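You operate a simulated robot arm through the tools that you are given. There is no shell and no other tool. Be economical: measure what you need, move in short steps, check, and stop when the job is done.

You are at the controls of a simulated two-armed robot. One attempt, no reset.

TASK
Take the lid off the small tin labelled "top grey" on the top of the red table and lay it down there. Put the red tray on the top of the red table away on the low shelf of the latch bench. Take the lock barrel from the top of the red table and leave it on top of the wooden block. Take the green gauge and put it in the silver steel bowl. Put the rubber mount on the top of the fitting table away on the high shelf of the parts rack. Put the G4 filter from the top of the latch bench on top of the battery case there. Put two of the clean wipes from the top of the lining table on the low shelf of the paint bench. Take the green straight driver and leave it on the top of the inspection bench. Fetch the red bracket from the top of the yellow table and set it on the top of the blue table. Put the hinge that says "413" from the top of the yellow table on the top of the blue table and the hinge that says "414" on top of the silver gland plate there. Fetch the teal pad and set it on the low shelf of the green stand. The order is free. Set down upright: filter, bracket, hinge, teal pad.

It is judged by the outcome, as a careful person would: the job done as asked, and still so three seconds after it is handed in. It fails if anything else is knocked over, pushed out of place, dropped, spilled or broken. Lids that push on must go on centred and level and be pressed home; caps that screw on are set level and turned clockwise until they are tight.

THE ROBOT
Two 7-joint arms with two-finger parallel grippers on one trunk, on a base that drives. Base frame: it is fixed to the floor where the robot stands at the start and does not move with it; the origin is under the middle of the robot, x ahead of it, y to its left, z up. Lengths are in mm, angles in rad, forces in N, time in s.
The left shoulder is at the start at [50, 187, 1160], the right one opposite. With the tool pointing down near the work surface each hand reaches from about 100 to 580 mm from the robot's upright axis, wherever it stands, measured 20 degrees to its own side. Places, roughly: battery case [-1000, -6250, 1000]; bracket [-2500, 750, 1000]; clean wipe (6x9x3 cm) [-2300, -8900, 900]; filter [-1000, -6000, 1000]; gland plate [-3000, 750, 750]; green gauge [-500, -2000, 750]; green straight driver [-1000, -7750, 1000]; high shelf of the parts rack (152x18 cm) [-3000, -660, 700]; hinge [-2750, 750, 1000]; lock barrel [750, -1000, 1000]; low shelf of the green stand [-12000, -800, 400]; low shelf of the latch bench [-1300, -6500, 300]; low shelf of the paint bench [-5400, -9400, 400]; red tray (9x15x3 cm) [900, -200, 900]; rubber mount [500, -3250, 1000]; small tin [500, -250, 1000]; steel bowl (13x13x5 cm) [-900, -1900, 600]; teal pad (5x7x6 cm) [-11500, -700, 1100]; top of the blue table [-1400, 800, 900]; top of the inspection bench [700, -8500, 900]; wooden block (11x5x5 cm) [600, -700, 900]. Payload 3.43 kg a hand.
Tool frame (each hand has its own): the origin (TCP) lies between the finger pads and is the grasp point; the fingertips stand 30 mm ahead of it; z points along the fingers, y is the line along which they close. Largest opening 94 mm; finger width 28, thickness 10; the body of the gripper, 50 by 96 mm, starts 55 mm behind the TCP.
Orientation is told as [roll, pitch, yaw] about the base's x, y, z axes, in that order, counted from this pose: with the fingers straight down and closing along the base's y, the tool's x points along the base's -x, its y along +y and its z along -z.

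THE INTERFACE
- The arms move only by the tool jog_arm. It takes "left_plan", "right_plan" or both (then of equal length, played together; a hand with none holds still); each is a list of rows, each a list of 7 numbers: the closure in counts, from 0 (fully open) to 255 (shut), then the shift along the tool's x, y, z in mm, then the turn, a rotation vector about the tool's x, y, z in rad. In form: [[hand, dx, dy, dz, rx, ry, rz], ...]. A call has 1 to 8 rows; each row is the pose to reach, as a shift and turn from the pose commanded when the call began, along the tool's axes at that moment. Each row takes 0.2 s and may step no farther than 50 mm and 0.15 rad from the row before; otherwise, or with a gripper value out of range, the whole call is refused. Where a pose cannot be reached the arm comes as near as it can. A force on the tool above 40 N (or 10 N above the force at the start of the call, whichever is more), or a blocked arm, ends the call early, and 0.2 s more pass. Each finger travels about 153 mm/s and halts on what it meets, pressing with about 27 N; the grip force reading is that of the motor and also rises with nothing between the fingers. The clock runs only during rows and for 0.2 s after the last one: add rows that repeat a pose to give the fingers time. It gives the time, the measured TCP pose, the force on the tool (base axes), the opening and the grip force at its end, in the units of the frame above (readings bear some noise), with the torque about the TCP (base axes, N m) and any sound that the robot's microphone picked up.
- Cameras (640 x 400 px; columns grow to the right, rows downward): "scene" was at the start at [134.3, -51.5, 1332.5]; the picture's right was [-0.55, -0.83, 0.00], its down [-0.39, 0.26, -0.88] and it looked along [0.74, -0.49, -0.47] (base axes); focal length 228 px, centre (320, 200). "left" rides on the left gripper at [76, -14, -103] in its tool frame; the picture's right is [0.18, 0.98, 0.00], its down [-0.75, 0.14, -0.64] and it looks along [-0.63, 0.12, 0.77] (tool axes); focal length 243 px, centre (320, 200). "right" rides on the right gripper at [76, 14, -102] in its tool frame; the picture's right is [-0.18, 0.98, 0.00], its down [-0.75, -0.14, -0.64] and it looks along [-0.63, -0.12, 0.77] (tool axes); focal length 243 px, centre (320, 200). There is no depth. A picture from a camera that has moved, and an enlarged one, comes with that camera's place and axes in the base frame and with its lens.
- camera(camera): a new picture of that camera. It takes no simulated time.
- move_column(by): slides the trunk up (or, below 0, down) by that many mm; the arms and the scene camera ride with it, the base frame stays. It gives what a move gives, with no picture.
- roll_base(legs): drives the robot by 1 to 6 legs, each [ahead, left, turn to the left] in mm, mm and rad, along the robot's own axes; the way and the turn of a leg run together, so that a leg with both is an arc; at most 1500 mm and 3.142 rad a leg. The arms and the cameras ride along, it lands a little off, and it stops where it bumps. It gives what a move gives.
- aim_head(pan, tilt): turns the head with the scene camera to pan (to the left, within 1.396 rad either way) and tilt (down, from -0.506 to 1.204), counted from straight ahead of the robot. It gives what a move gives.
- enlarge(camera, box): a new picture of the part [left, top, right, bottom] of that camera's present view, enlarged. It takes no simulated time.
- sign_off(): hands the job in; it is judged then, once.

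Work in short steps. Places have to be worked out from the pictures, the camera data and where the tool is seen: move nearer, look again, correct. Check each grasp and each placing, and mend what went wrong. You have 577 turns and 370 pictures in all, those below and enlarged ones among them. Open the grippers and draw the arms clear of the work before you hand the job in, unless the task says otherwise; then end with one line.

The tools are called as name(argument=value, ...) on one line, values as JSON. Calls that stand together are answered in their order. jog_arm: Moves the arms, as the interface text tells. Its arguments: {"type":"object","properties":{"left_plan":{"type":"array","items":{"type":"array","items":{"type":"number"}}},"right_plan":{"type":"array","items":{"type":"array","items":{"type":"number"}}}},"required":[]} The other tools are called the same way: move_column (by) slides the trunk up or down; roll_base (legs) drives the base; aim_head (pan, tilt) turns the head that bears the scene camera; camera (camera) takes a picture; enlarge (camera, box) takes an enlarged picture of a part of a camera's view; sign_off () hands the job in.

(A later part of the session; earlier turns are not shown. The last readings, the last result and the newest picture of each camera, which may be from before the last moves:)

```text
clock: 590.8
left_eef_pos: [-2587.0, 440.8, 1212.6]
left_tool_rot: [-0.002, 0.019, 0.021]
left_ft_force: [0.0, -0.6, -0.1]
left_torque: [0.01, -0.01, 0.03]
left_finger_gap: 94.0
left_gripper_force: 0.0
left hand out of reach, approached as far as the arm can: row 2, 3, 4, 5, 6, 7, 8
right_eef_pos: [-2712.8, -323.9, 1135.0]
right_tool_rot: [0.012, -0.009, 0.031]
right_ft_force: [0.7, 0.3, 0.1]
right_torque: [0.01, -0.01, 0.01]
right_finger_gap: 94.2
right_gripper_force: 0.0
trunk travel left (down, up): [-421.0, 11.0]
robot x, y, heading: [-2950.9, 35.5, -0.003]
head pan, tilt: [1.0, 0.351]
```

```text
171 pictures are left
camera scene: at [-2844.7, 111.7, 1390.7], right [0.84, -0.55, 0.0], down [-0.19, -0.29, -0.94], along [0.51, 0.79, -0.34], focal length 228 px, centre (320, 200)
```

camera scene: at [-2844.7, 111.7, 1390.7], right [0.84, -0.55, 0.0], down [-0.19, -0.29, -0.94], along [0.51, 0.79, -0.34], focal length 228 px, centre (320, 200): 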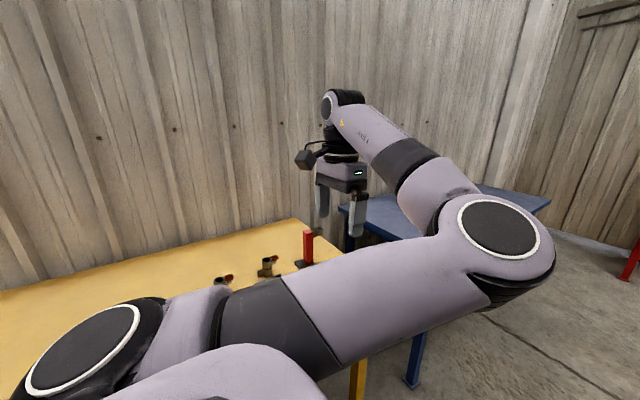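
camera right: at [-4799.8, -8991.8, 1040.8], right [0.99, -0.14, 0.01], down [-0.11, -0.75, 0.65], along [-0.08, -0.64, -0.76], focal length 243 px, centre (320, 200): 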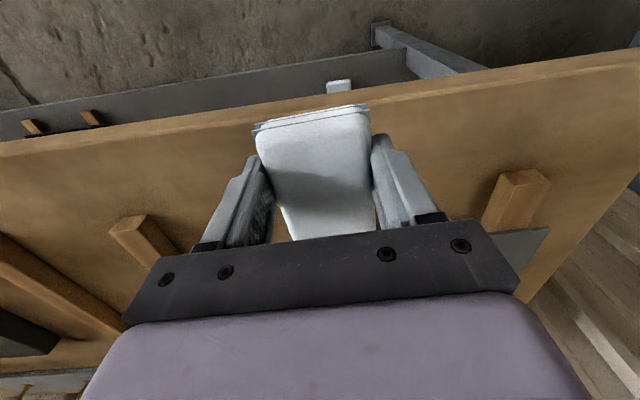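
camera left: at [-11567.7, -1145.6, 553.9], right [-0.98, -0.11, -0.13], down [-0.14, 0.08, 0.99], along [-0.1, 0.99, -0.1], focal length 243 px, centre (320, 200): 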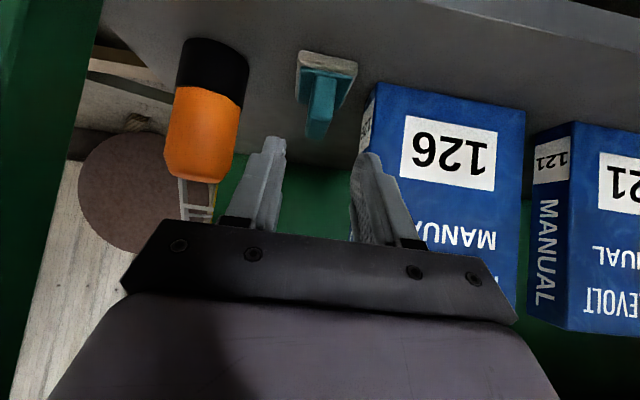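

I'll use the right arm for the remaining work and leave the left parked high. Now I turn to face the yellow table.

roll_base(legs=[[0, 0, 1.573]])

aim_head(pan=0, tilt=0.55)

camera(camera="scene")

```text
clock: 595.0
left_eef_pos: [-3361.1, 398.7, 1211.7]
left_tool_rot: [-0.002, 0.021, 1.597]
left_ft_force: [0.1, 0.0, -0.5]
left_torque: [-0.02, -0.01, 0.0]
left_finger_gap: 93.9
left_gripper_force: 0.0
right_eef_pos: [-2596.0, 278.8, 1135.9]
right_tool_rot: [0.013, -0.009, 1.608]
right_ft_force: [0.3, 0.2, 0.0]
right_torque: [-0.01, 0.0, -0.02]
right_finger_gap: 94.3
right_gripper_force: 0.1
trunk travel left (down, up): [-421.0, 11.0]
robot x, y, heading: [-2951.0, 34.8, 1.565]
head pan, tilt: [1.0, 0.351]
```

```text
clock: 596.3
left_eef_pos: [-3361.9, 398.4, 1212.6]
left_tool_rot: [-0.002, 0.022, 1.599]
left_ft_force: [-0.4, -0.1, -0.7]
left_torque: [-0.01, -0.02, 0.03]
left_finger_gap: 93.7
left_gripper_force: 0.0
right_eef_pos: [-2596.0, 279.1, 1136.9]
right_tool_rot: [0.012, -0.009, 1.608]
right_ft_force: [-0.5, 0.2, 0.6]
right_torque: [-0.02, -0.03, 0.01]
right_finger_gap: 93.9
right_gripper_force: 0.0
trunk travel left (down, up): [-421.0, 11.0]
robot x, y, heading: [-2956.8, 30.0, 1.565]
head pan, tilt: [0.0, 0.55]
```

```text
170 pictures are left
camera scene: at [-2953.6, 182.3, 1372.4], right [1.0, 0.0, 0.0], down [0.0, -0.52, -0.85], along [0.0, 0.85, -0.52], focal length 228 px, centre (320, 200)
```

scene: 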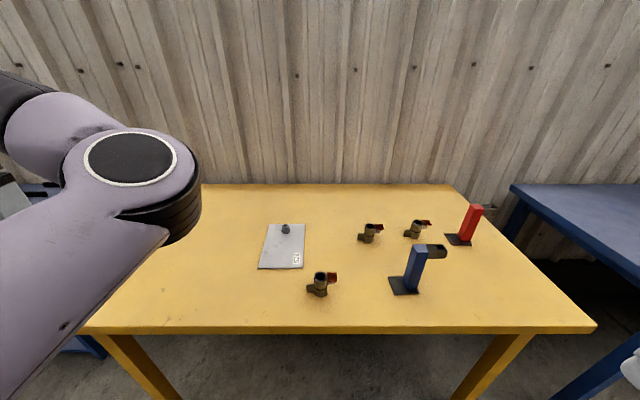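

I see the gland plate, three hinge-like pieces and two brackets. Enlarging to read their labels.

enlarge(camera="scene", box=[250, 190, 500, 320])

enlarge(camera="scene", box=[340, 200, 450, 260])

```text
2.56 times, centred on (375, 255) of scene
camera zoom: at [-2953.6, 182.3, 1372.4], right [1.0, 0.0, 0.0], down [0.0, -0.52, -0.85], along [0.0, 0.85, -0.52], focal length 583 px, centre (179, 59)
```

zoom: 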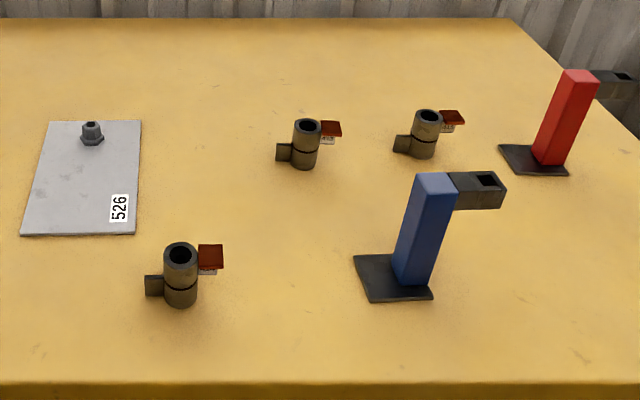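

```text
5.82 times, centred on (395, 230) of scene
camera zoom: at [-2953.6, 182.3, 1372.4], right [1.0, 0.0, 0.0], down [0.0, -0.52, -0.85], along [0.0, 0.85, -0.52], focal length 1325 px, centre (-116, 26)
```

zoom: 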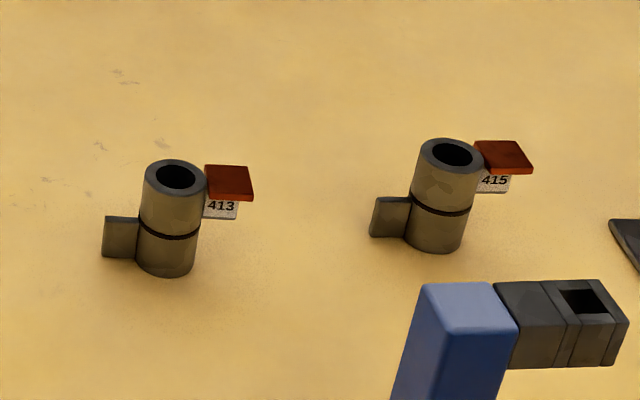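

Labels: 413 is middle-back, 415 right-back. I'll verify 414 at the front and take a right-hand view for height.

enlarge(camera="scene", box=[295, 255, 355, 305])

camera(camera="right")

```text
8.00 times, centred on (325, 280) of scene
camera zoom: at [-2953.6, 182.3, 1372.4], right [1.0, 0.0, 0.0], down [0.0, -0.52, -0.85], along [0.0, 0.85, -0.52], focal length 1822 px, centre (280, -440)
```

zoom: 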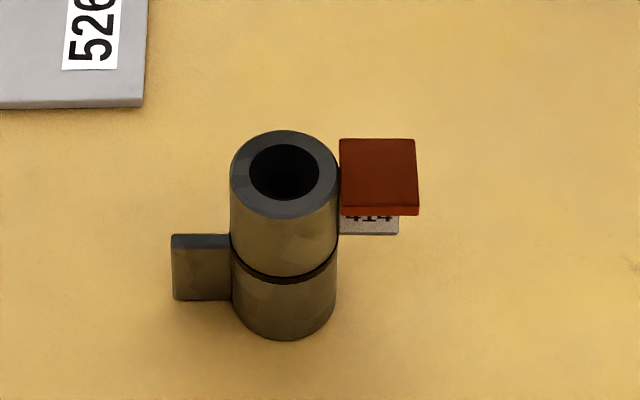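

```text
166 pictures are left
camera right: at [-2606.8, 202.7, 1237.4], right [-0.99, 0.15, 0.01], down [0.12, 0.75, 0.65], along [0.09, 0.64, -0.76], focal length 243 px, centre (320, 200)
```

right: 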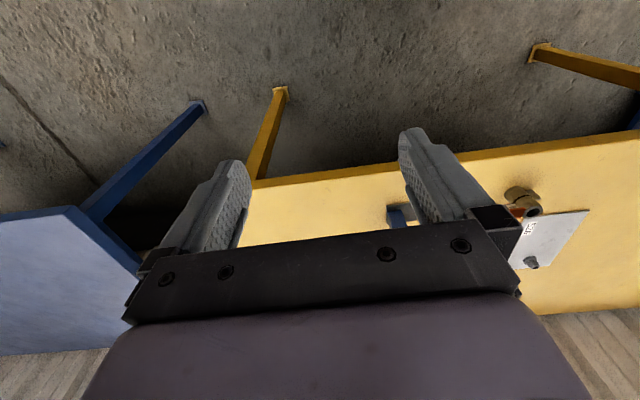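

414 is the front one at ≈(-2952,568), top ≈905, table ≈845; the plate (526) is at (-3070,750). I'll position and yaw the right hand 90° so the fingers close across the hinge, away from its leaves.

roll_base(legs=[[0, 175, 0.006], [170, 0, 0]])

jog_arm(right_plan=[[0, -10, 20, 0, 0, 0, -0.14], [0, -20, 40, 0, 0, 0, -0.28], [0, -30, 60, 0, 0, 0, -0.42], [0, -40, 80, 0, 0, 0, -0.56], [0, -50, 100, 0, 0, 0, -0.7], [0, -60, 120, 0, 0, 0, -0.84], [0, -65, 140, 0, 0, 0, -0.98], [0, -65, 150, 0, 0, 0, -1.12]])

jog_arm(right_plan=[[0, 0, 0, 0, 0, 0, -0.14], [0, 0, 0, 0, 0, 0, -0.28], [0, 0, 0, 0, 0, 0, -0.42], [0, 0, 0, 0, 0, 0, -0.48]])

camera(camera="right")

```text
clock: 598.8
left_eef_pos: [-3542.4, 561.1, 1212.6]
left_tool_rot: [-0.002, 0.022, 1.608]
left_ft_force: [0.3, 0.0, 0.1]
left_torque: [-0.01, -0.03, 0.0]
left_finger_gap: 93.8
left_gripper_force: 0.1
right_eef_pos: [-2776.4, 447.4, 1135.5]
right_tool_rot: [0.012, -0.011, 1.613]
right_ft_force: [0.0, 0.0, -0.5]
right_torque: [0.0, -0.03, 0.02]
right_finger_gap: 94.1
right_gripper_force: 0.1
trunk travel left (down, up): [-421.0, 11.0]
robot x, y, heading: [-3135.0, 198.6, 1.578]
head pan, tilt: [0.0, 0.55]
```

```text
clock: 600.6
left_eef_pos: [-3543.1, 561.0, 1212.7]
left_tool_rot: [-0.001, 0.022, 1.608]
left_ft_force: [-0.3, 0.9, 0.4]
left_torque: [-0.04, 0.0, -0.02]
left_finger_gap: 93.9
left_gripper_force: 0.1
right_eef_pos: [-2928.3, 504.7, 1137.2]
right_tool_rot: [-0.002, -0.014, 2.737]
right_ft_force: [0.6, 0.1, 0.1]
right_torque: [-0.02, -0.02, -0.01]
right_finger_gap: 94.1
right_gripper_force: 0.1
trunk travel left (down, up): [-421.0, 11.0]
robot x, y, heading: [-3131.3, 200.4, 1.577]
head pan, tilt: [0.0, 0.55]
```

```text
clock: 601.6
left_eef_pos: [-3543.1, 559.8, 1211.3]
left_tool_rot: [-0.002, 0.021, 1.608]
left_ft_force: [0.4, 0.5, 0.3]
left_torque: [0.0, -0.01, 0.02]
left_finger_gap: 94.0
left_gripper_force: 0.1
right_eef_pos: [-2988.7, 430.2, 1132.1]
right_tool_rot: [-0.014, -0.009, -3.074]
right_ft_force: [0.4, 1.1, -0.2]
right_torque: [0.0, 0.02, 0.02]
right_finger_gap: 93.9
right_gripper_force: 0.1
right hand out of reach, approached as far as the arm can: row 1, 2, 3, 4
trunk travel left (down, up): [-421.0, 11.0]
robot x, y, heading: [-3132.1, 198.6, 1.572]
head pan, tilt: [0.0, 0.55]
```

```text
165 pictures are left
camera right: at [-2910.8, 421.0, 1232.1], right [-0.12, -0.99, -0.01], down [-0.76, 0.08, 0.65], along [-0.65, 0.08, -0.76], focal length 243 px, centre (320, 200)
```

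right: 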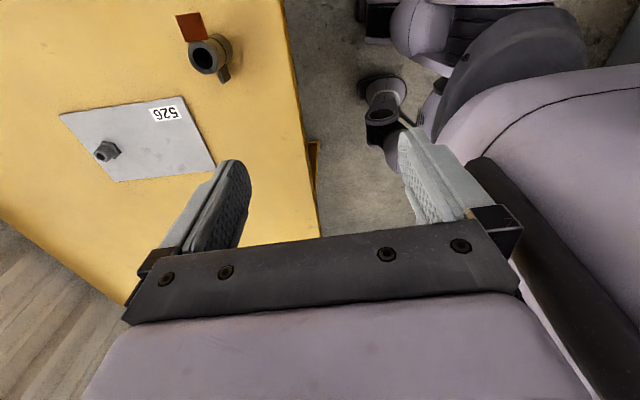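

Yaw achieved, but the reach got tight. I'll test moving toward above 414 while descending a bit.

jog_arm(right_plan=[[0, 12, -34, 25, 0, 0, 0], [0, 24, -68, 50, 0, 0, 0], [0, 36, -102, 75, 0, 0, 0], [0, 46, -135, 100, 0, 0, 0], [0, 46, -135, 100, 0, 0, 0]])

camera(camera="right")

```text
clock: 602.8
left_eef_pos: [-3543.6, 560.3, 1212.9]
left_tool_rot: [-0.003, 0.021, 1.608]
left_ft_force: [0.5, 0.1, -0.2]
left_torque: [-0.04, -0.02, 0.01]
left_finger_gap: 94.1
left_gripper_force: 0.0
right_eef_pos: [-3005.6, 462.6, 1009.9]
right_tool_rot: [-0.016, -0.013, -3.075]
right_ft_force: [0.2, -0.7, 0.2]
right_torque: [-0.01, 0.02, 0.0]
right_finger_gap: 93.8
right_gripper_force: 0.0
right hand out of reach, approached as far as the arm can: row 1, 2, 3, 4, 5
trunk travel left (down, up): [-421.0, 11.0]
robot x, y, heading: [-3131.1, 196.9, 1.577]
head pan, tilt: [0.0, 0.55]
```

```text
164 pictures are left
camera right: at [-2928.2, 453.7, 1110.7], right [-0.12, -0.99, -0.01], down [-0.75, 0.08, 0.65], along [-0.65, 0.09, -0.76], focal length 243 px, centre (320, 200)
```

right: 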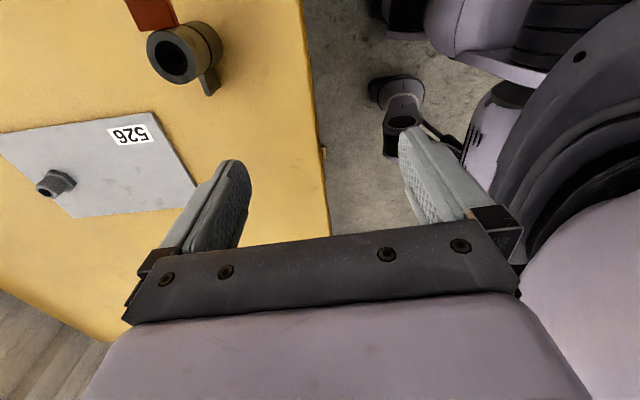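

That yaw direction is joint-limited. I'll rotate the other way round (three calls), rising first.

jog_arm(right_plan=[[0, 0, 0, -40, 0, 0, 0.14], [0, 10, 0, -80, 0, 0, 0.28], [0, 20, 0, -120, 0, 0, 0.42], [0, 30, 0, -120, 0, 0, 0.56], [0, 50, 0, -120, 0, 0, 0.7], [0, 80, 0, -120, 0, 0, 0.84], [0, 110, 0, -120, 0, 0, 0.98], [0, 130, 0, -120, 0, 0, 1.12]])

jog_arm(right_plan=[[0, 0, 0, 0, 0, 0, 0.14], [0, 0, 0, 0, 0, 0, 0.28], [0, 0, 0, 0, 0, 0, 0.42], [0, 0, 0, 0, 0, 0, 0.56], [0, 0, 0, 0, 0, 0, 0.7], [0, 0, 0, 0, 0, 0, 0.84], [0, 0, 0, 0, 0, 0, 0.98], [0, 0, 0, 0, 0, 0, 1.12]])

jog_arm(right_plan=[[0, 0, 0, 0, 0, 0, 0.14], [0, 0, 0, 0, 0, 0, 0.28], [0, 0, 0, 0, 0, 0, 0.42], [0, 0, 0, 0, 0, 0, 0.56], [0, 0, 0, 0, 0, 0, 0.7], [0, 0, 0, 0, 0, 0, 0.84], [0, 0, 0, 0, 0, 0, 0.93]])

camera(camera="right")

```text
clock: 604.6
left_eef_pos: [-3542.4, 560.4, 1211.9]
left_tool_rot: [-0.002, 0.019, 1.607]
left_ft_force: [0.0, -0.2, 0.3]
left_torque: [0.01, 0.01, 0.0]
left_finger_gap: 94.0
left_gripper_force: 0.0
right_eef_pos: [-2877.0, 473.4, 1135.7]
right_tool_rot: [0.006, -0.017, 2.092]
right_ft_force: [-0.4, 0.7, -0.6]
right_torque: [0.03, -0.03, -0.03]
right_finger_gap: 93.9
right_gripper_force: 0.0
trunk travel left (down, up): [-421.0, 11.0]
robot x, y, heading: [-3137.3, 201.5, 1.579]
head pan, tilt: [0.0, 0.55]
```

```text
clock: 606.4
left_eef_pos: [-3542.8, 561.4, 1212.2]
left_tool_rot: [-0.002, 0.018, 1.608]
left_ft_force: [0.7, 0.5, 0.2]
left_torque: [0.0, 0.02, 0.02]
left_finger_gap: 93.9
left_gripper_force: 0.1
right_eef_pos: [-2877.6, 473.1, 1134.6]
right_tool_rot: [0.015, 0.0, 0.972]
right_ft_force: [1.5, 0.6, 0.6]
right_torque: [0.0, -0.01, 0.01]
right_finger_gap: 94.1
right_gripper_force: 0.1
trunk travel left (down, up): [-421.0, 11.0]
robot x, y, heading: [-3131.3, 197.9, 1.582]
head pan, tilt: [0.0, 0.55]
```

```text
clock: 608.0
left_eef_pos: [-3542.2, 559.9, 1212.4]
left_tool_rot: [-0.003, 0.021, 1.608]
left_ft_force: [0.3, 0.6, -0.5]
left_torque: [-0.03, -0.07, -0.01]
left_finger_gap: 94.2
left_gripper_force: 0.0
right_eef_pos: [-2877.2, 474.0, 1134.5]
right_tool_rot: [0.008, 0.012, 0.043]
right_ft_force: [-0.9, 0.3, 0.1]
right_torque: [-0.01, 0.02, -0.01]
right_finger_gap: 94.1
right_gripper_force: 0.0
trunk travel left (down, up): [-421.0, 11.0]
robot x, y, heading: [-3128.8, 200.4, 1.578]
head pan, tilt: [0.0, 0.55]
```

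```text
163 pictures are left
camera right: at [-2953.5, 484.3, 1237.3], right [0.14, 0.99, 0.01], down [0.77, -0.11, 0.63], along [0.63, -0.09, -0.78], focal length 243 px, centre (320, 200)
```

right: 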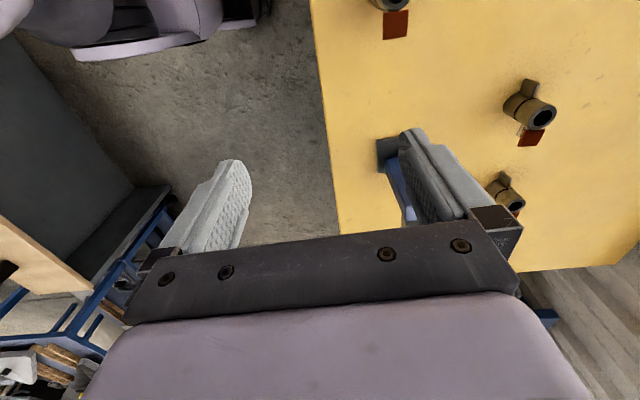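

This orientation is comfortable. 414 is at ≈(-2945,563). Moving above it and descending to z≈1000.

jog_arm(right_plan=[[0, 17, 24, 10, 0, 0, 0], [0, 34, 48, 30, 0, 0, 0], [0, 50, 72, 60, 0, 0, 0], [0, 67, 93, 95, 0, 0, 0], [0, 67, 93, 132, 0, 0, 0]])

camera(camera="right")

enlarge(camera="scene", box=[340, 180, 460, 300])

```text
clock: 609.2
left_eef_pos: [-3543.7, 560.8, 1212.9]
left_tool_rot: [-0.002, 0.021, 1.607]
left_ft_force: [-0.1, -0.1, 0.3]
left_torque: [0.04, -0.01, -0.01]
left_finger_gap: 93.9
left_gripper_force: 0.1
right_eef_pos: [-2952.5, 564.9, 1006.5]
right_tool_rot: [0.01, 0.012, 0.046]
right_ft_force: [0.0, 0.1, -0.5]
right_torque: [0.01, -0.04, 0.02]
right_finger_gap: 93.9
right_gripper_force: 0.0
trunk travel left (down, up): [-421.0, 11.0]
robot x, y, heading: [-3131.3, 201.3, 1.57]
head pan, tilt: [0.0, 0.55]
```

```text
162 pictures are left
camera right: at [-3029.1, 576.3, 1108.5], right [0.14, 0.99, 0.01], down [0.77, -0.11, 0.63], along [0.63, -0.08, -0.78], focal length 243 px, centre (320, 200)
```

right: 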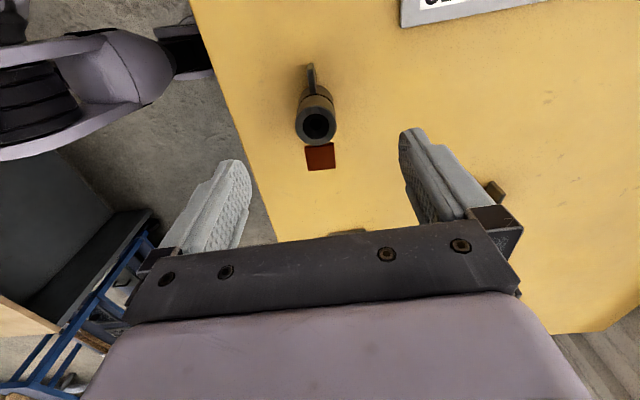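

```text
3.33 times, centred on (400, 240) of scene
camera zoom: at [-3133.0, 347.1, 1372.4], right [1.0, 0.01, 0.0], down [0.0, -0.52, -0.85], along [-0.01, 0.85, -0.52], focal length 759 px, centre (53, 67)
```

zoom: 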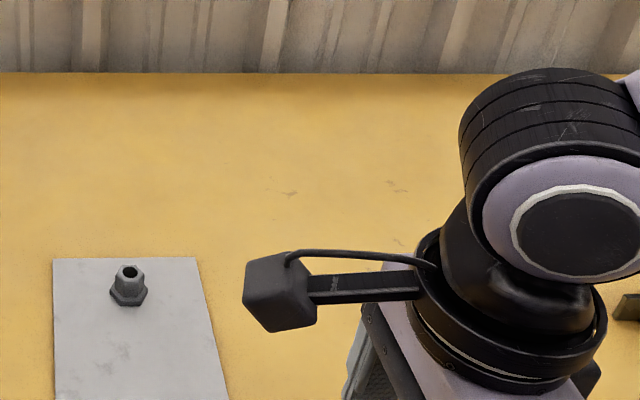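

Aligned. Partly close, descend to z≈897 and grip the barrel, then lift.

jog_arm(right_plan=[[60, -4, -1, 40, 0, 0, 0], [90, -4, -1, 80, 0, 0, 0], [90, -4, -1, 108, 0, 0, 0], [150, -4, -1, 108, 0, 0, 0], [200, -4, -1, 108, 0, 0, 0], [220, -4, -1, 108, 0, 0, 0], [220, -4, -1, 108, 0, 0, 0], [220, -4, -1, 75, 0, 0, 0]])

camera(camera="right")

```text
clock: 611.0
left_eef_pos: [-3543.0, 559.9, 1212.5]
left_tool_rot: [-0.002, 0.023, 1.607]
left_ft_force: [-0.5, -0.4, 1.0]
left_torque: [0.0, 0.0, 0.01]
left_finger_gap: 94.1
left_gripper_force: 0.1
right_eef_pos: [-2949.0, 563.3, 930.0]
right_tool_rot: [0.008, 0.012, 0.046]
right_ft_force: [0.1, 0.7, -2.3]
right_torque: [0.04, -0.03, -0.02]
right_finger_gap: 30.3
right_gripper_force: 26.5
right hand out of reach, approached as far as the arm can: row 3, 4, 5, 6, 7
trunk travel left (down, up): [-421.0, 11.0]
robot x, y, heading: [-3128.8, 200.0, 1.579]
head pan, tilt: [0.0, 0.55]
```

```text
160 pictures are left
camera right: at [-3024.7, 574.0, 1032.1], right [0.14, 0.99, 0.01], down [0.77, -0.11, 0.63], along [0.63, -0.08, -0.78], focal length 243 px, centre (320, 200)
```

right: 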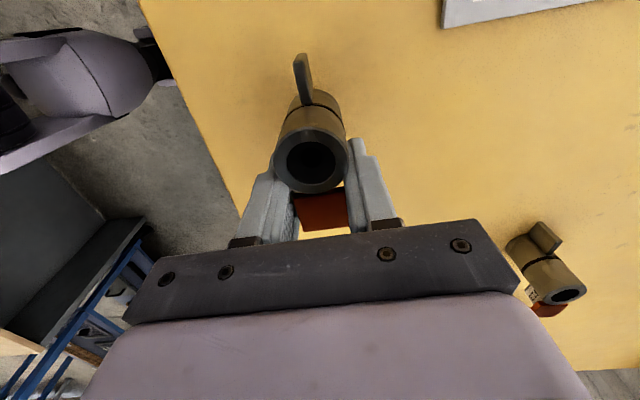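

The hand didn't reach full depth, so it only pinched the top. I'll open, lower the trunk 70 and re-approach.

jog_arm(right_plan=[[160, 0, 0, 0, 0, 0, 0], [90, 0, 0, 0, 0, 0, 0], [90, 0, 0, -30, 0, 0, 0], [90, 0, 0, -70, 0, 0, 0]])

camera(camera="right")

```text
clock: 612.0
left_eef_pos: [-3543.0, 559.9, 1212.9]
left_tool_rot: [-0.002, 0.019, 1.609]
left_ft_force: [0.9, -0.6, 0.7]
left_torque: [0.0, 0.01, 0.01]
left_finger_gap: 93.9
left_gripper_force: 0.0
right_eef_pos: [-2951.2, 564.8, 997.6]
right_tool_rot: [0.009, 0.012, 0.045]
right_ft_force: [0.4, -0.3, 0.2]
right_torque: [0.0, 0.02, 0.01]
right_finger_gap: 61.0
right_gripper_force: 0.1
trunk travel left (down, up): [-421.0, 11.0]
robot x, y, heading: [-3132.3, 196.7, 1.579]
head pan, tilt: [0.0, 0.55]
```

```text
159 pictures are left
camera right: at [-3025.4, 575.5, 1102.1], right [0.14, 0.99, 0.01], down [0.77, -0.11, 0.63], along [0.63, -0.08, -0.78], focal length 243 px, centre (320, 200)
```

right: 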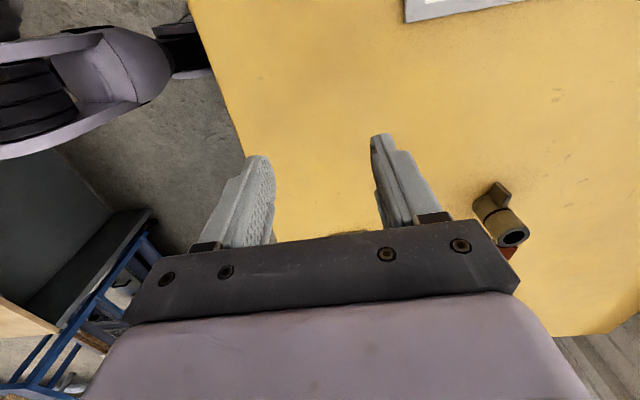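

The hinge is gone from view. It had been lifted after all and I released it. I'll look at once.

jog_arm(right_plan=[[90, -40, 0, -40, 0, 0, 0], [90, -80, 0, -60, 0, 0, 0], [90, -120, 0, -80, 0, 0, 0]])

camera(camera="scene")

camera(camera="right")

```text
refused: row 1 steps farther than a row can; nothing moved
```

```text
158 pictures are left
camera scene: at [-3133.4, 346.5, 1372.4], right [1.0, 0.01, 0.0], down [0.0, -0.52, -0.85], along [-0.01, 0.85, -0.52], focal length 228 px, centre (320, 200)
```

scene: 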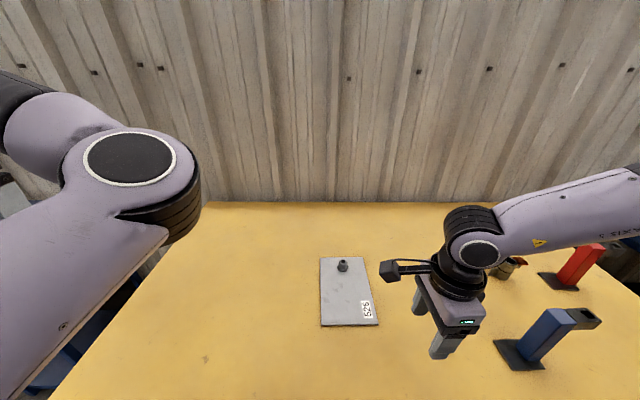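

```text
157 pictures are left
camera right: at [-3025.4, 575.5, 1102.1], right [0.14, 0.99, 0.01], down [0.77, -0.11, 0.63], along [0.63, -0.08, -0.78], focal length 243 px, centre (320, 200)
```

right: 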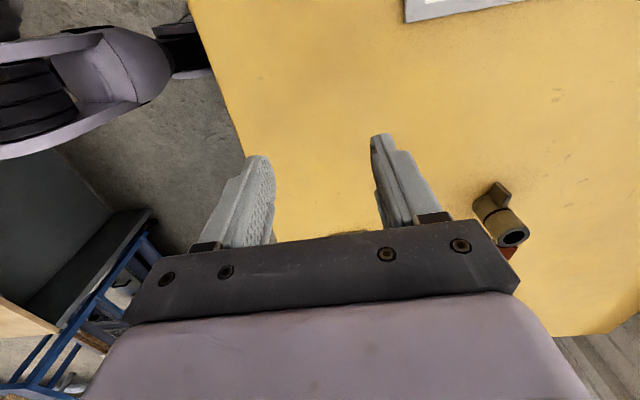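

Raise the hand out of the way to search.

jog_arm(right_plan=[[90, -20, 0, -40, 0, 0, 0], [90, -45, 0, -80, 0, 0, 0], [90, -80, -10, -110, 0, 0, 0], [90, -120, -20, -130, 0, 0, 0], [90, -160, -30, -140, 0, 0, 0]])

camera(camera="scene")

camera(camera="right")

```text
clock: 613.2
left_eef_pos: [-3541.8, 559.9, 1213.9]
left_tool_rot: [-0.003, 0.015, 1.607]
left_ft_force: [-0.2, 0.1, -0.1]
left_torque: [0.01, 0.02, -0.03]
left_finger_gap: 94.2
left_gripper_force: 0.0
right_eef_pos: [-2782.3, 539.7, 1138.8]
right_tool_rot: [0.01, 0.013, 0.047]
right_ft_force: [0.6, 0.1, -1.0]
right_torque: [0.01, 0.02, 0.02]
right_finger_gap: 61.0
right_gripper_force: 0.1
trunk travel left (down, up): [-421.0, 11.0]
robot x, y, heading: [-3133.7, 200.6, 1.579]
head pan, tilt: [0.0, 0.55]
```

```text
156 pictures are left
camera scene: at [-3132.2, 346.5, 1372.5], right [1.0, 0.01, 0.0], down [0.0, -0.52, -0.85], along [-0.01, 0.85, -0.52], focal length 228 px, centre (320, 200)
```

scene: 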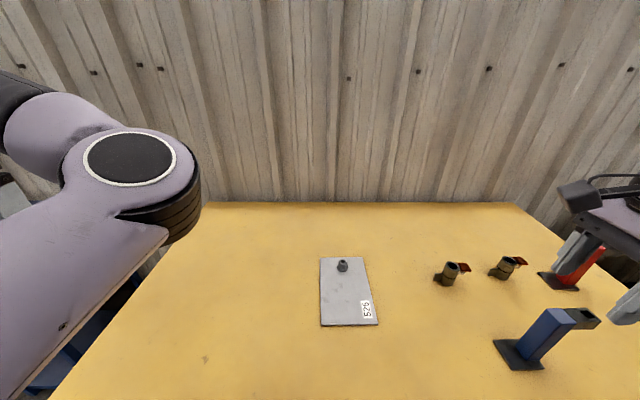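

```text
155 pictures are left
camera right: at [-2859.2, 551.2, 1241.7], right [0.14, 0.99, 0.01], down [0.77, -0.11, 0.63], along [0.62, -0.08, -0.78], focal length 243 px, centre (320, 200)
```

right: 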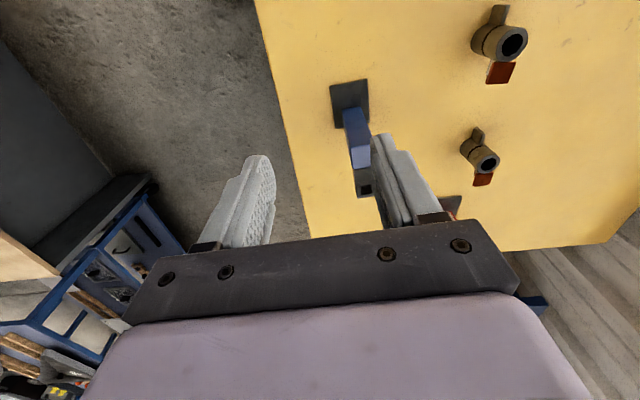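

It's not visible on the table, so it may have rolled off the front edge. I'll look down toward the front.

aim_head(pan=-0.5, tilt=1.1)

camera(camera="scene")

```text
clock: 614.2
left_eef_pos: [-3543.3, 559.3, 1212.8]
left_tool_rot: [-0.001, 0.022, 1.607]
left_ft_force: [-0.6, -0.2, -0.1]
left_torque: [0.02, 0.04, 0.0]
left_finger_gap: 94.0
left_gripper_force: 0.0
right_eef_pos: [-2786.3, 540.1, 1139.1]
right_tool_rot: [0.008, 0.013, 0.046]
right_ft_force: [-0.7, 0.5, 0.2]
right_torque: [0.0, -0.03, -0.04]
right_finger_gap: 60.7
right_gripper_force: 0.0
trunk travel left (down, up): [-421.0, 11.0]
robot x, y, heading: [-3134.0, 198.1, 1.582]
head pan, tilt: [-0.499, 1.1]
```

```text
154 pictures are left
camera scene: at [-3102.8, 312.9, 1329.3], right [0.88, -0.47, 0.0], down [-0.42, -0.78, -0.45], along [0.21, 0.4, -0.89], focal length 228 px, centre (320, 200)
```

scene: 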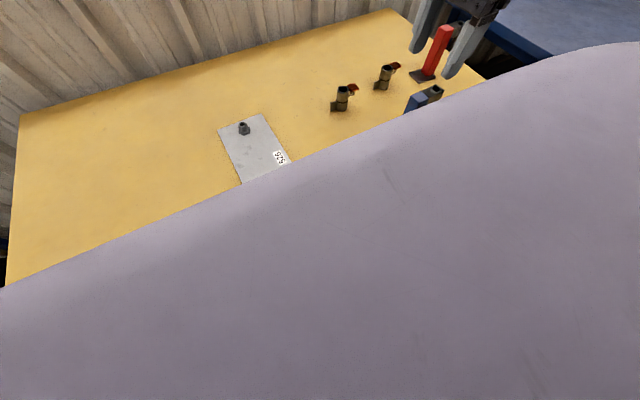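

My chest blocks the view. Backing off 250 to see the table front and floor.

roll_base(legs=[[-260, 0, 0]])

aim_head(pan=-0.2, tilt=0.75)

camera(camera="scene")

camera(camera="right")

```text
clock: 616.1
left_eef_pos: [-3539.7, 294.4, 1212.4]
left_tool_rot: [-0.001, 0.019, 1.605]
left_ft_force: [0.8, -0.3, 0.0]
left_torque: [0.0, -0.04, 0.01]
left_finger_gap: 93.9
left_gripper_force: 0.0
right_eef_pos: [-2782.2, 272.1, 1138.0]
right_tool_rot: [0.011, 0.012, 0.04]
right_ft_force: [-0.4, -0.1, 0.4]
right_torque: [-0.01, 0.01, 0.03]
right_finger_gap: 60.6
right_gripper_force: 0.0
trunk travel left (down, up): [-421.0, 11.0]
robot x, y, heading: [-3132.0, -66.8, 1.571]
head pan, tilt: [-0.499, 1.1]
```

```text
clock: 616.9
left_eef_pos: [-3540.8, 294.9, 1212.3]
left_tool_rot: [-0.002, 0.022, 1.605]
left_ft_force: [-1.1, 0.4, 0.3]
left_torque: [0.0, -0.02, 0.01]
left_finger_gap: 94.0
left_gripper_force: 0.2
right_eef_pos: [-2781.9, 271.5, 1139.4]
right_tool_rot: [0.009, 0.013, 0.04]
right_ft_force: [0.4, -0.1, -0.5]
right_torque: [0.01, -0.01, 0.01]
right_finger_gap: 60.4
right_gripper_force: 0.0
trunk travel left (down, up): [-421.0, 11.0]
robot x, y, heading: [-3132.9, -66.0, 1.577]
head pan, tilt: [-0.201, 0.75]
```

```text
153 pictures are left
camera scene: at [-3114.9, 71.2, 1354.9], right [0.98, -0.2, 0.0], down [-0.14, -0.67, -0.73], along [0.15, 0.72, -0.68], focal length 228 px, centre (320, 200)
```

scene: 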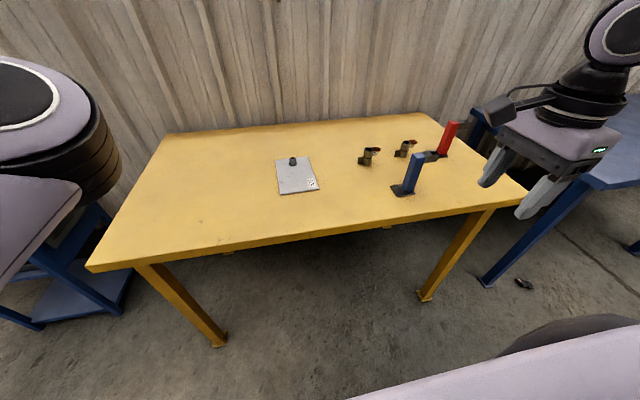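

```text
152 pictures are left
camera right: at [-2857.8, 283.6, 1241.7], right [0.14, 0.99, 0.01], down [0.77, -0.12, 0.63], along [0.63, -0.09, -0.78], focal length 243 px, centre (320, 200)
```

right: 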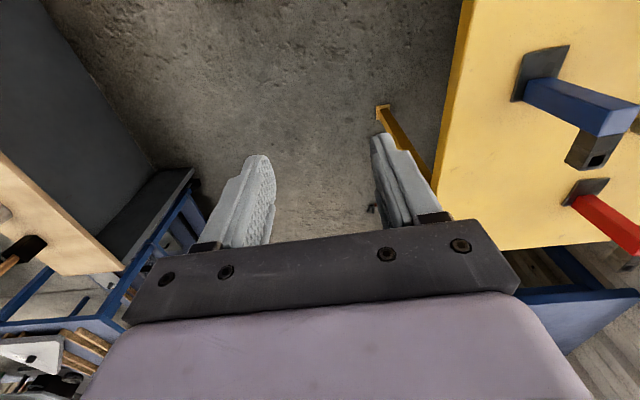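

A dark object lies on the floor near the blue table's leg. Enlarging.

enlarge(camera="scene", box=[490, 250, 570, 310])

```text
6.67 times, centred on (530, 280) of scene
camera zoom: at [-3114.9, 71.2, 1354.9], right [0.98, -0.2, 0.0], down [-0.14, -0.67, -0.73], along [0.15, 0.72, -0.68], focal length 1518 px, centre (-1080, -333)
```

zoom: 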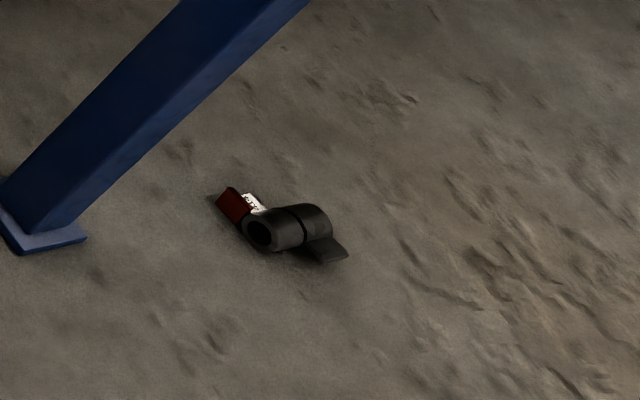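

It's hinge 414 lying on the floor at ≈(-1720,486), top end toward −x. I'll recover it: go round to its +x side facing −x, so that I can later pitch it back upright.

roll_base(legs=[[0, 0, -1.577], [1500, 0, 0], [200, 0, 0], [0, 0, 1.571], [0, 0, 1.571]])

aim_head(pan=-0.9, tilt=0.9)

camera(camera="scene")

```text
clock: 637.0
left_eef_pos: [-1760.0, -382.3, 1211.9]
left_tool_rot: [-0.004, 0.019, -3.12]
left_ft_force: [0.0, -0.2, 0.0]
left_torque: [-0.03, 0.0, -0.01]
left_finger_gap: 94.0
left_gripper_force: 0.0
right_eef_pos: [-1727.5, 375.2, 1138.3]
right_tool_rot: [0.008, 0.012, 1.601]
right_ft_force: [1.5, 0.0, 0.6]
right_torque: [-0.01, 0.0, 0.0]
right_finger_gap: 61.1
right_gripper_force: 0.0
trunk travel left (down, up): [-421.0, 11.0]
robot x, y, heading: [-1389.9, 24.1, 3.13]
head pan, tilt: [-0.201, 0.75]
```

```text
clock: 638.0
left_eef_pos: [-1758.4, -384.1, 1212.7]
left_tool_rot: [-0.005, 0.02, -3.119]
left_ft_force: [-0.1, -0.5, 1.1]
left_torque: [0.0, 0.0, 0.06]
left_finger_gap: 93.9
left_gripper_force: 0.1
right_eef_pos: [-1729.6, 375.0, 1139.4]
right_tool_rot: [0.009, 0.014, 1.601]
right_ft_force: [0.0, -0.1, 0.6]
right_torque: [-0.01, 0.0, 0.01]
right_finger_gap: 60.7
right_gripper_force: 0.0
trunk travel left (down, up): [-421.0, 11.0]
robot x, y, heading: [-1392.2, 19.9, 3.126]
head pan, tilt: [-0.901, 0.901]
```

```text
150 pictures are left
camera scene: at [-1497.4, 81.2, 1343.1], right [0.79, 0.61, 0.0], down [0.48, -0.62, -0.62], along [-0.38, 0.49, -0.78], focal length 228 px, centre (320, 200)
```

scene: 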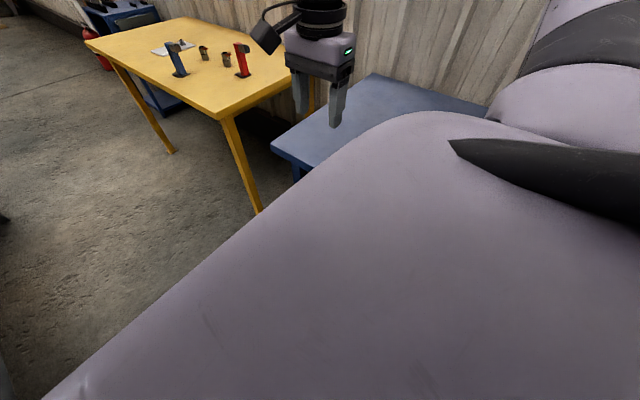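

My shoulder hides the floor; I'll use the hand camera.

camera(camera="right")

```text
149 pictures are left
camera right: at [-1739.7, 301.0, 1241.7], right [-0.99, 0.16, 0.01], down [0.12, 0.77, 0.63], along [0.09, 0.62, -0.78], focal length 243 px, centre (320, 200)
```

right: 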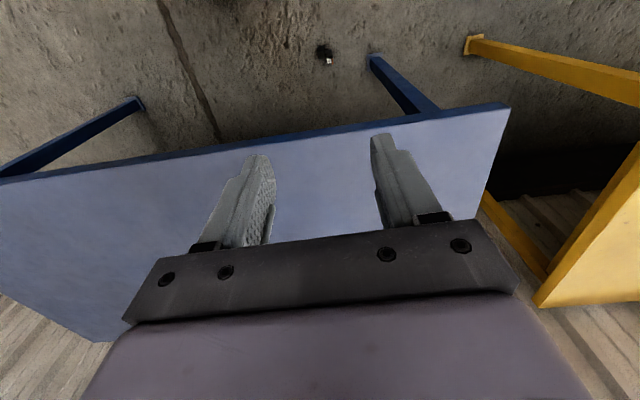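

enlarge(camera="right", box=[300, 35, 350, 75])

```text
10.00 times, centred on (325, 55) of right
camera zoom: at [-1739.7, 301.0, 1241.7], right [-0.99, 0.16, 0.01], down [0.12, 0.77, 0.63], along [0.09, 0.62, -0.78], focal length 2426 px, centre (270, 1650)
```

zoom: 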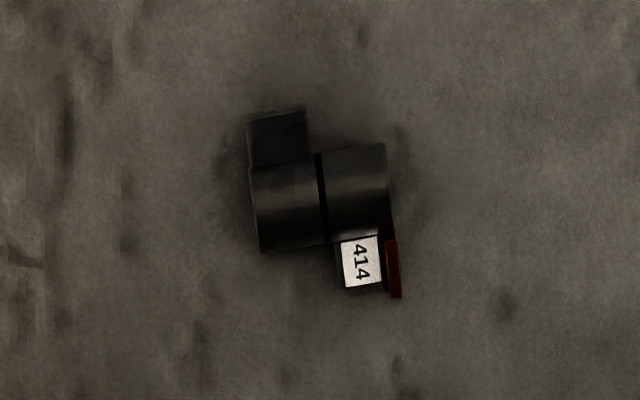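

The hinge lies at (-1742,472), its axis along x with the top toward −x and both leaves flat. Plan: grip its lower half across y from above, lift it to a table, then regrasp with tilt to stand it up. First I restore the right wrist yaw and lower the trunk.

jog_arm(right_plan=[[0, 0, 0, 0, 0, 0, -0.14], [0, 0, 0, 0, 0, 0, -0.28], [0, 0, 0, 0, 0, 0, -0.42], [0, 0, 0, 0, 0, 0, -0.56], [0, 0, 0, 0, 0, 0, -0.7], [0, 0, 0, 0, 0, 0, -0.84], [0, 0, 0, 0, 0, 0, -0.98], [0, 0, 0, 0, 0, 0, -1.12]])

jog_arm(right_plan=[[0, 0, 0, 0, 0, 0, -0.14], [0, 0, 0, 0, 0, 0, -0.28], [0, 0, 0, 0, 0, 0, -0.41]])

roll_base(legs=[[0, 0, 0.015], [30, -30, 0]])

move_column(by=-400)

camera(camera="right")

```text
clock: 639.8
left_eef_pos: [-1759.5, -382.2, 1212.8]
left_tool_rot: [-0.003, 0.02, -3.121]
left_ft_force: [-0.1, -0.8, 0.3]
left_torque: [-0.02, 0.0, -0.01]
left_finger_gap: 94.0
left_gripper_force: 0.0
right_eef_pos: [-1727.1, 374.0, 1138.8]
right_tool_rot: [0.016, -0.002, 2.723]
right_ft_force: [-0.9, 0.6, 0.5]
right_torque: [0.01, -0.02, -0.03]
right_finger_gap: 93.9
right_gripper_force: 0.0
trunk travel left (down, up): [-421.0, 11.0]
robot x, y, heading: [-1391.7, 20.1, 3.133]
head pan, tilt: [-0.901, 0.901]
```

```text
clock: 640.6
left_eef_pos: [-1758.5, -382.8, 1213.8]
left_tool_rot: [-0.003, 0.021, -3.121]
left_ft_force: [0.4, 0.8, -0.1]
left_torque: [-0.02, 0.0, -0.02]
left_finger_gap: 94.0
left_gripper_force: 0.1
right_eef_pos: [-1728.2, 374.7, 1139.1]
right_tool_rot: [0.013, -0.01, 3.134]
right_ft_force: [0.0, -0.6, -0.3]
right_torque: [-0.02, 0.02, 0.01]
right_finger_gap: 94.2
right_gripper_force: 0.1
trunk travel left (down, up): [-421.0, 11.0]
robot x, y, heading: [-1395.4, 19.1, 3.132]
head pan, tilt: [-0.901, 0.901]
```

```text
clock: 641.8
left_eef_pos: [-1783.9, -359.7, 1211.8]
left_tool_rot: [-0.002, 0.021, -3.104]
left_ft_force: [-0.6, 0.9, 0.6]
left_torque: [-0.03, -0.02, 0.02]
left_finger_gap: 93.9
left_gripper_force: 0.1
right_eef_pos: [-1764.8, 399.9, 1138.3]
right_tool_rot: [0.015, -0.006, -3.14]
right_ft_force: [-0.5, 0.1, -0.5]
right_torque: [-0.01, -0.04, -0.03]
right_finger_gap: 93.9
right_gripper_force: 0.0
trunk travel left (down, up): [-421.0, 11.0]
robot x, y, heading: [-1425.3, 50.3, -3.135]
head pan, tilt: [-0.901, 0.901]
```

```text
clock: 645.7
left_eef_pos: [-1781.6, -367.5, 808.8]
left_tool_rot: [-0.017, 0.017, -3.105]
left_ft_force: [0.4, -0.4, 0.2]
left_torque: [0.01, -0.02, -0.01]
left_finger_gap: 94.0
left_gripper_force: 0.0
right_eef_pos: [-1763.3, 392.3, 749.5]
right_tool_rot: [-0.027, -0.011, -3.134]
right_ft_force: [0.0, -0.3, -0.2]
right_torque: [-0.01, 0.01, 0.0]
right_finger_gap: 94.1
right_gripper_force: 0.0
trunk travel left (down, up): [-21.0, 411.0]
robot x, y, heading: [-1423.3, 47.2, -3.139]
head pan, tilt: [-0.901, 0.901]
```

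```text
147 pictures are left
camera right: at [-1686.5, 377.0, 850.9], right [-0.18, -0.98, -0.02], down [-0.75, 0.12, 0.66], along [-0.64, 0.13, -0.76], focal length 243 px, centre (320, 200)
```

right: 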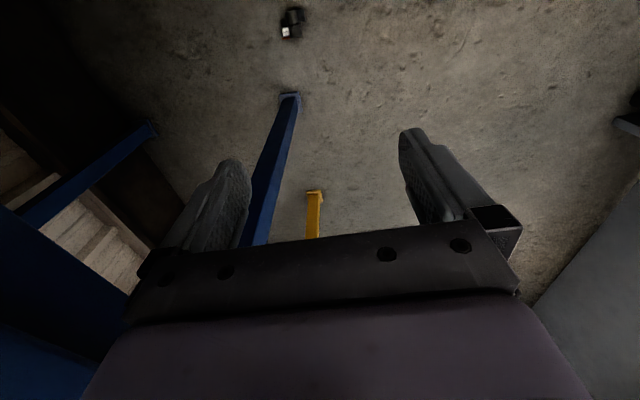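

My elbow pressed on the blue table, so I'll raise the trunk a little and step away from it. The floor is at the very edge of my reach, so I also need to see the base's footprint with the hand camera.

move_column(by=60)

roll_base(legs=[[0, 150, 0]])

jog_arm(right_plan=[[0, 20, -10, 10, 0, 0, -0.14], [0, 50, -20, 20, 0, 0, -0.28], [0, 80, -30, 30, 0, 0, -0.42], [0, 110, -40, 40, 0, 0, -0.56], [0, 140, -50, 50, 0, 0, -0.7], [0, 170, -50, 60, 0, 0, -0.84], [0, 200, -50, 70, 0, 0, -0.98], [0, 230, -50, 80, 0, 0, -1.12]])

camera(camera="right")

```text
clock: 646.7
left_eef_pos: [-1783.3, -359.4, 871.6]
left_tool_rot: [-0.003, 0.021, -3.104]
left_ft_force: [-0.7, -0.3, -0.1]
left_torque: [0.02, 0.02, -0.01]
left_finger_gap: 94.1
left_gripper_force: 0.1
right_eef_pos: [-1764.5, 399.2, 799.2]
right_tool_rot: [0.015, -0.008, -3.138]
right_ft_force: [0.2, 0.5, -0.1]
right_torque: [-0.01, 0.01, 0.03]
right_finger_gap: 94.1
right_gripper_force: 0.1
trunk travel left (down, up): [-81.0, 351.0]
robot x, y, heading: [-1421.3, 50.9, -3.131]
head pan, tilt: [-0.901, 0.901]
```

```text
clock: 648.0
left_eef_pos: [-1786.4, -505.4, 873.1]
left_tool_rot: [-0.003, 0.021, -3.113]
left_ft_force: [-0.3, 0.2, -0.1]
left_torque: [0.01, 0.0, -0.01]
left_finger_gap: 93.7
left_gripper_force: 0.1
right_eef_pos: [-1761.2, 253.1, 798.7]
right_tool_rot: [0.014, -0.007, 3.139]
right_ft_force: [0.9, -0.2, 0.4]
right_torque: [-0.02, -0.01, -0.02]
right_finger_gap: 94.4
right_gripper_force: 0.0
trunk travel left (down, up): [-81.0, 351.0]
robot x, y, heading: [-1423.6, -99.7, 3.138]
head pan, tilt: [-0.901, 0.901]
```

```text
clock: 648.8
left_eef_pos: [-1785.0, -523.9, 871.9]
left_tool_rot: [-0.049, -0.001, -3.123]
left_ft_force: [6.4, 41.4, 29.9]
left_torque: [-0.89, 0.18, -0.25]
left_finger_gap: 69.4
left_gripper_force: 0.0
right_eef_pos: [-1689.0, 265.3, 801.6]
right_tool_rot: [-0.124, 0.019, -2.778]
right_ft_force: [-0.4, 0.5, 0.3]
right_torque: [-0.04, 0.02, 0.0]
right_finger_gap: 94.0
right_gripper_force: 0.1
trunk travel left (down, up): [-81.0, 351.0]
robot x, y, heading: [-1421.5, -105.9, 3.137]
head pan, tilt: [-0.901, 0.901]
stopped in row 3 (left hand): the force on the tool passed its limit (the readings are from after the stop); the commanded pose is now the measured one
```

```text
146 pictures are left
camera right: at [-1611.2, 268.6, 902.4], right [0.18, -0.98, -0.12], down [-0.74, -0.22, 0.64], along [-0.65, -0.02, -0.76], focal length 243 px, centre (320, 200)
```

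right: 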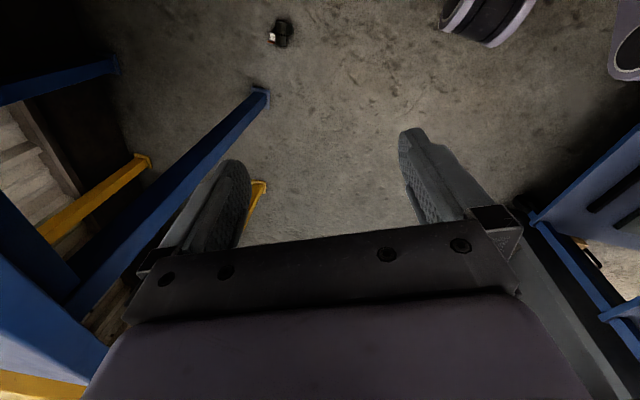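

My left hand pressed into the rack/trolley side while the right arm moved. I'll back away from it at once.

roll_base(legs=[[0, -60, 0]])

move_column(by=150)

aim_head(pan=0.6, tilt=0.6)

camera(camera="scene")

```text
clock: 649.5
left_eef_pos: [-1785.2, -521.0, 871.3]
left_tool_rot: [-0.053, 0.001, -3.126]
left_ft_force: [8.0, 36.3, -5.2]
left_torque: [0.66, -0.16, -0.09]
left_finger_gap: 73.8
left_gripper_force: 0.0
right_eef_pos: [-1690.1, 267.9, 799.9]
right_tool_rot: [-0.133, 0.023, -2.777]
right_ft_force: [0.5, -0.4, -0.2]
right_torque: [0.0, -0.01, -0.05]
right_finger_gap: 94.0
right_gripper_force: 0.1
trunk travel left (down, up): [-81.0, 351.0]
robot x, y, heading: [-1419.4, -110.0, 3.138]
head pan, tilt: [-0.901, 0.901]
stopped in leg 1: the robot was blocked; the commanded pose is now the measured one
```

```text
clock: 649.9
left_eef_pos: [-1785.9, -520.4, 873.0]
left_tool_rot: [-0.06, 0.012, -3.125]
left_ft_force: [5.3, 33.3, -6.7]
left_torque: [0.74, -0.16, -0.22]
left_finger_gap: 75.6
left_gripper_force: 0.0
right_eef_pos: [-1689.2, 266.3, 801.6]
right_tool_rot: [-0.124, 0.022, -2.781]
right_ft_force: [0.9, -0.5, -0.4]
right_torque: [0.01, 0.03, -0.01]
right_finger_gap: 94.1
right_gripper_force: 0.1
trunk travel left (down, up): [-85.0, 347.0]
robot x, y, heading: [-1420.9, -111.3, 3.138]
head pan, tilt: [-0.901, 0.901]
stopped: the force on the tool passed its limit (the readings are from after the stop); the commanded pose is now the measured one
```

```text
clock: 651.5
left_eef_pos: [-1784.9, -520.9, 873.0]
left_tool_rot: [-0.061, 0.008, -3.125]
left_ft_force: [1.0, 32.6, 0.7]
left_torque: [0.41, -0.02, -0.34]
left_finger_gap: 75.5
left_gripper_force: 0.0
right_eef_pos: [-1689.4, 266.9, 801.6]
right_tool_rot: [-0.119, 0.019, -2.779]
right_ft_force: [-0.7, -0.1, -0.4]
right_torque: [0.0, 0.03, -0.02]
right_finger_gap: 94.2
right_gripper_force: 0.0
trunk travel left (down, up): [-85.0, 347.0]
robot x, y, heading: [-1420.2, -106.7, 3.136]
head pan, tilt: [0.6, 0.6]
```

```text
145 pictures are left
camera scene: at [-1550.9, -175.9, 1031.0], right [-0.56, 0.83, 0.02], down [0.47, 0.34, -0.82], along [-0.68, -0.45, -0.57], focal length 228 px, centre (320, 200)
```

scene: 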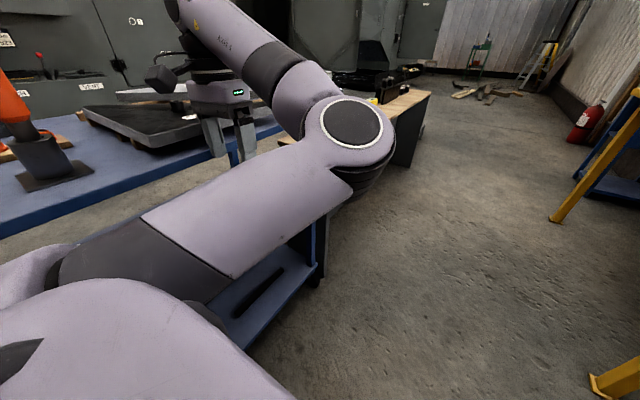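

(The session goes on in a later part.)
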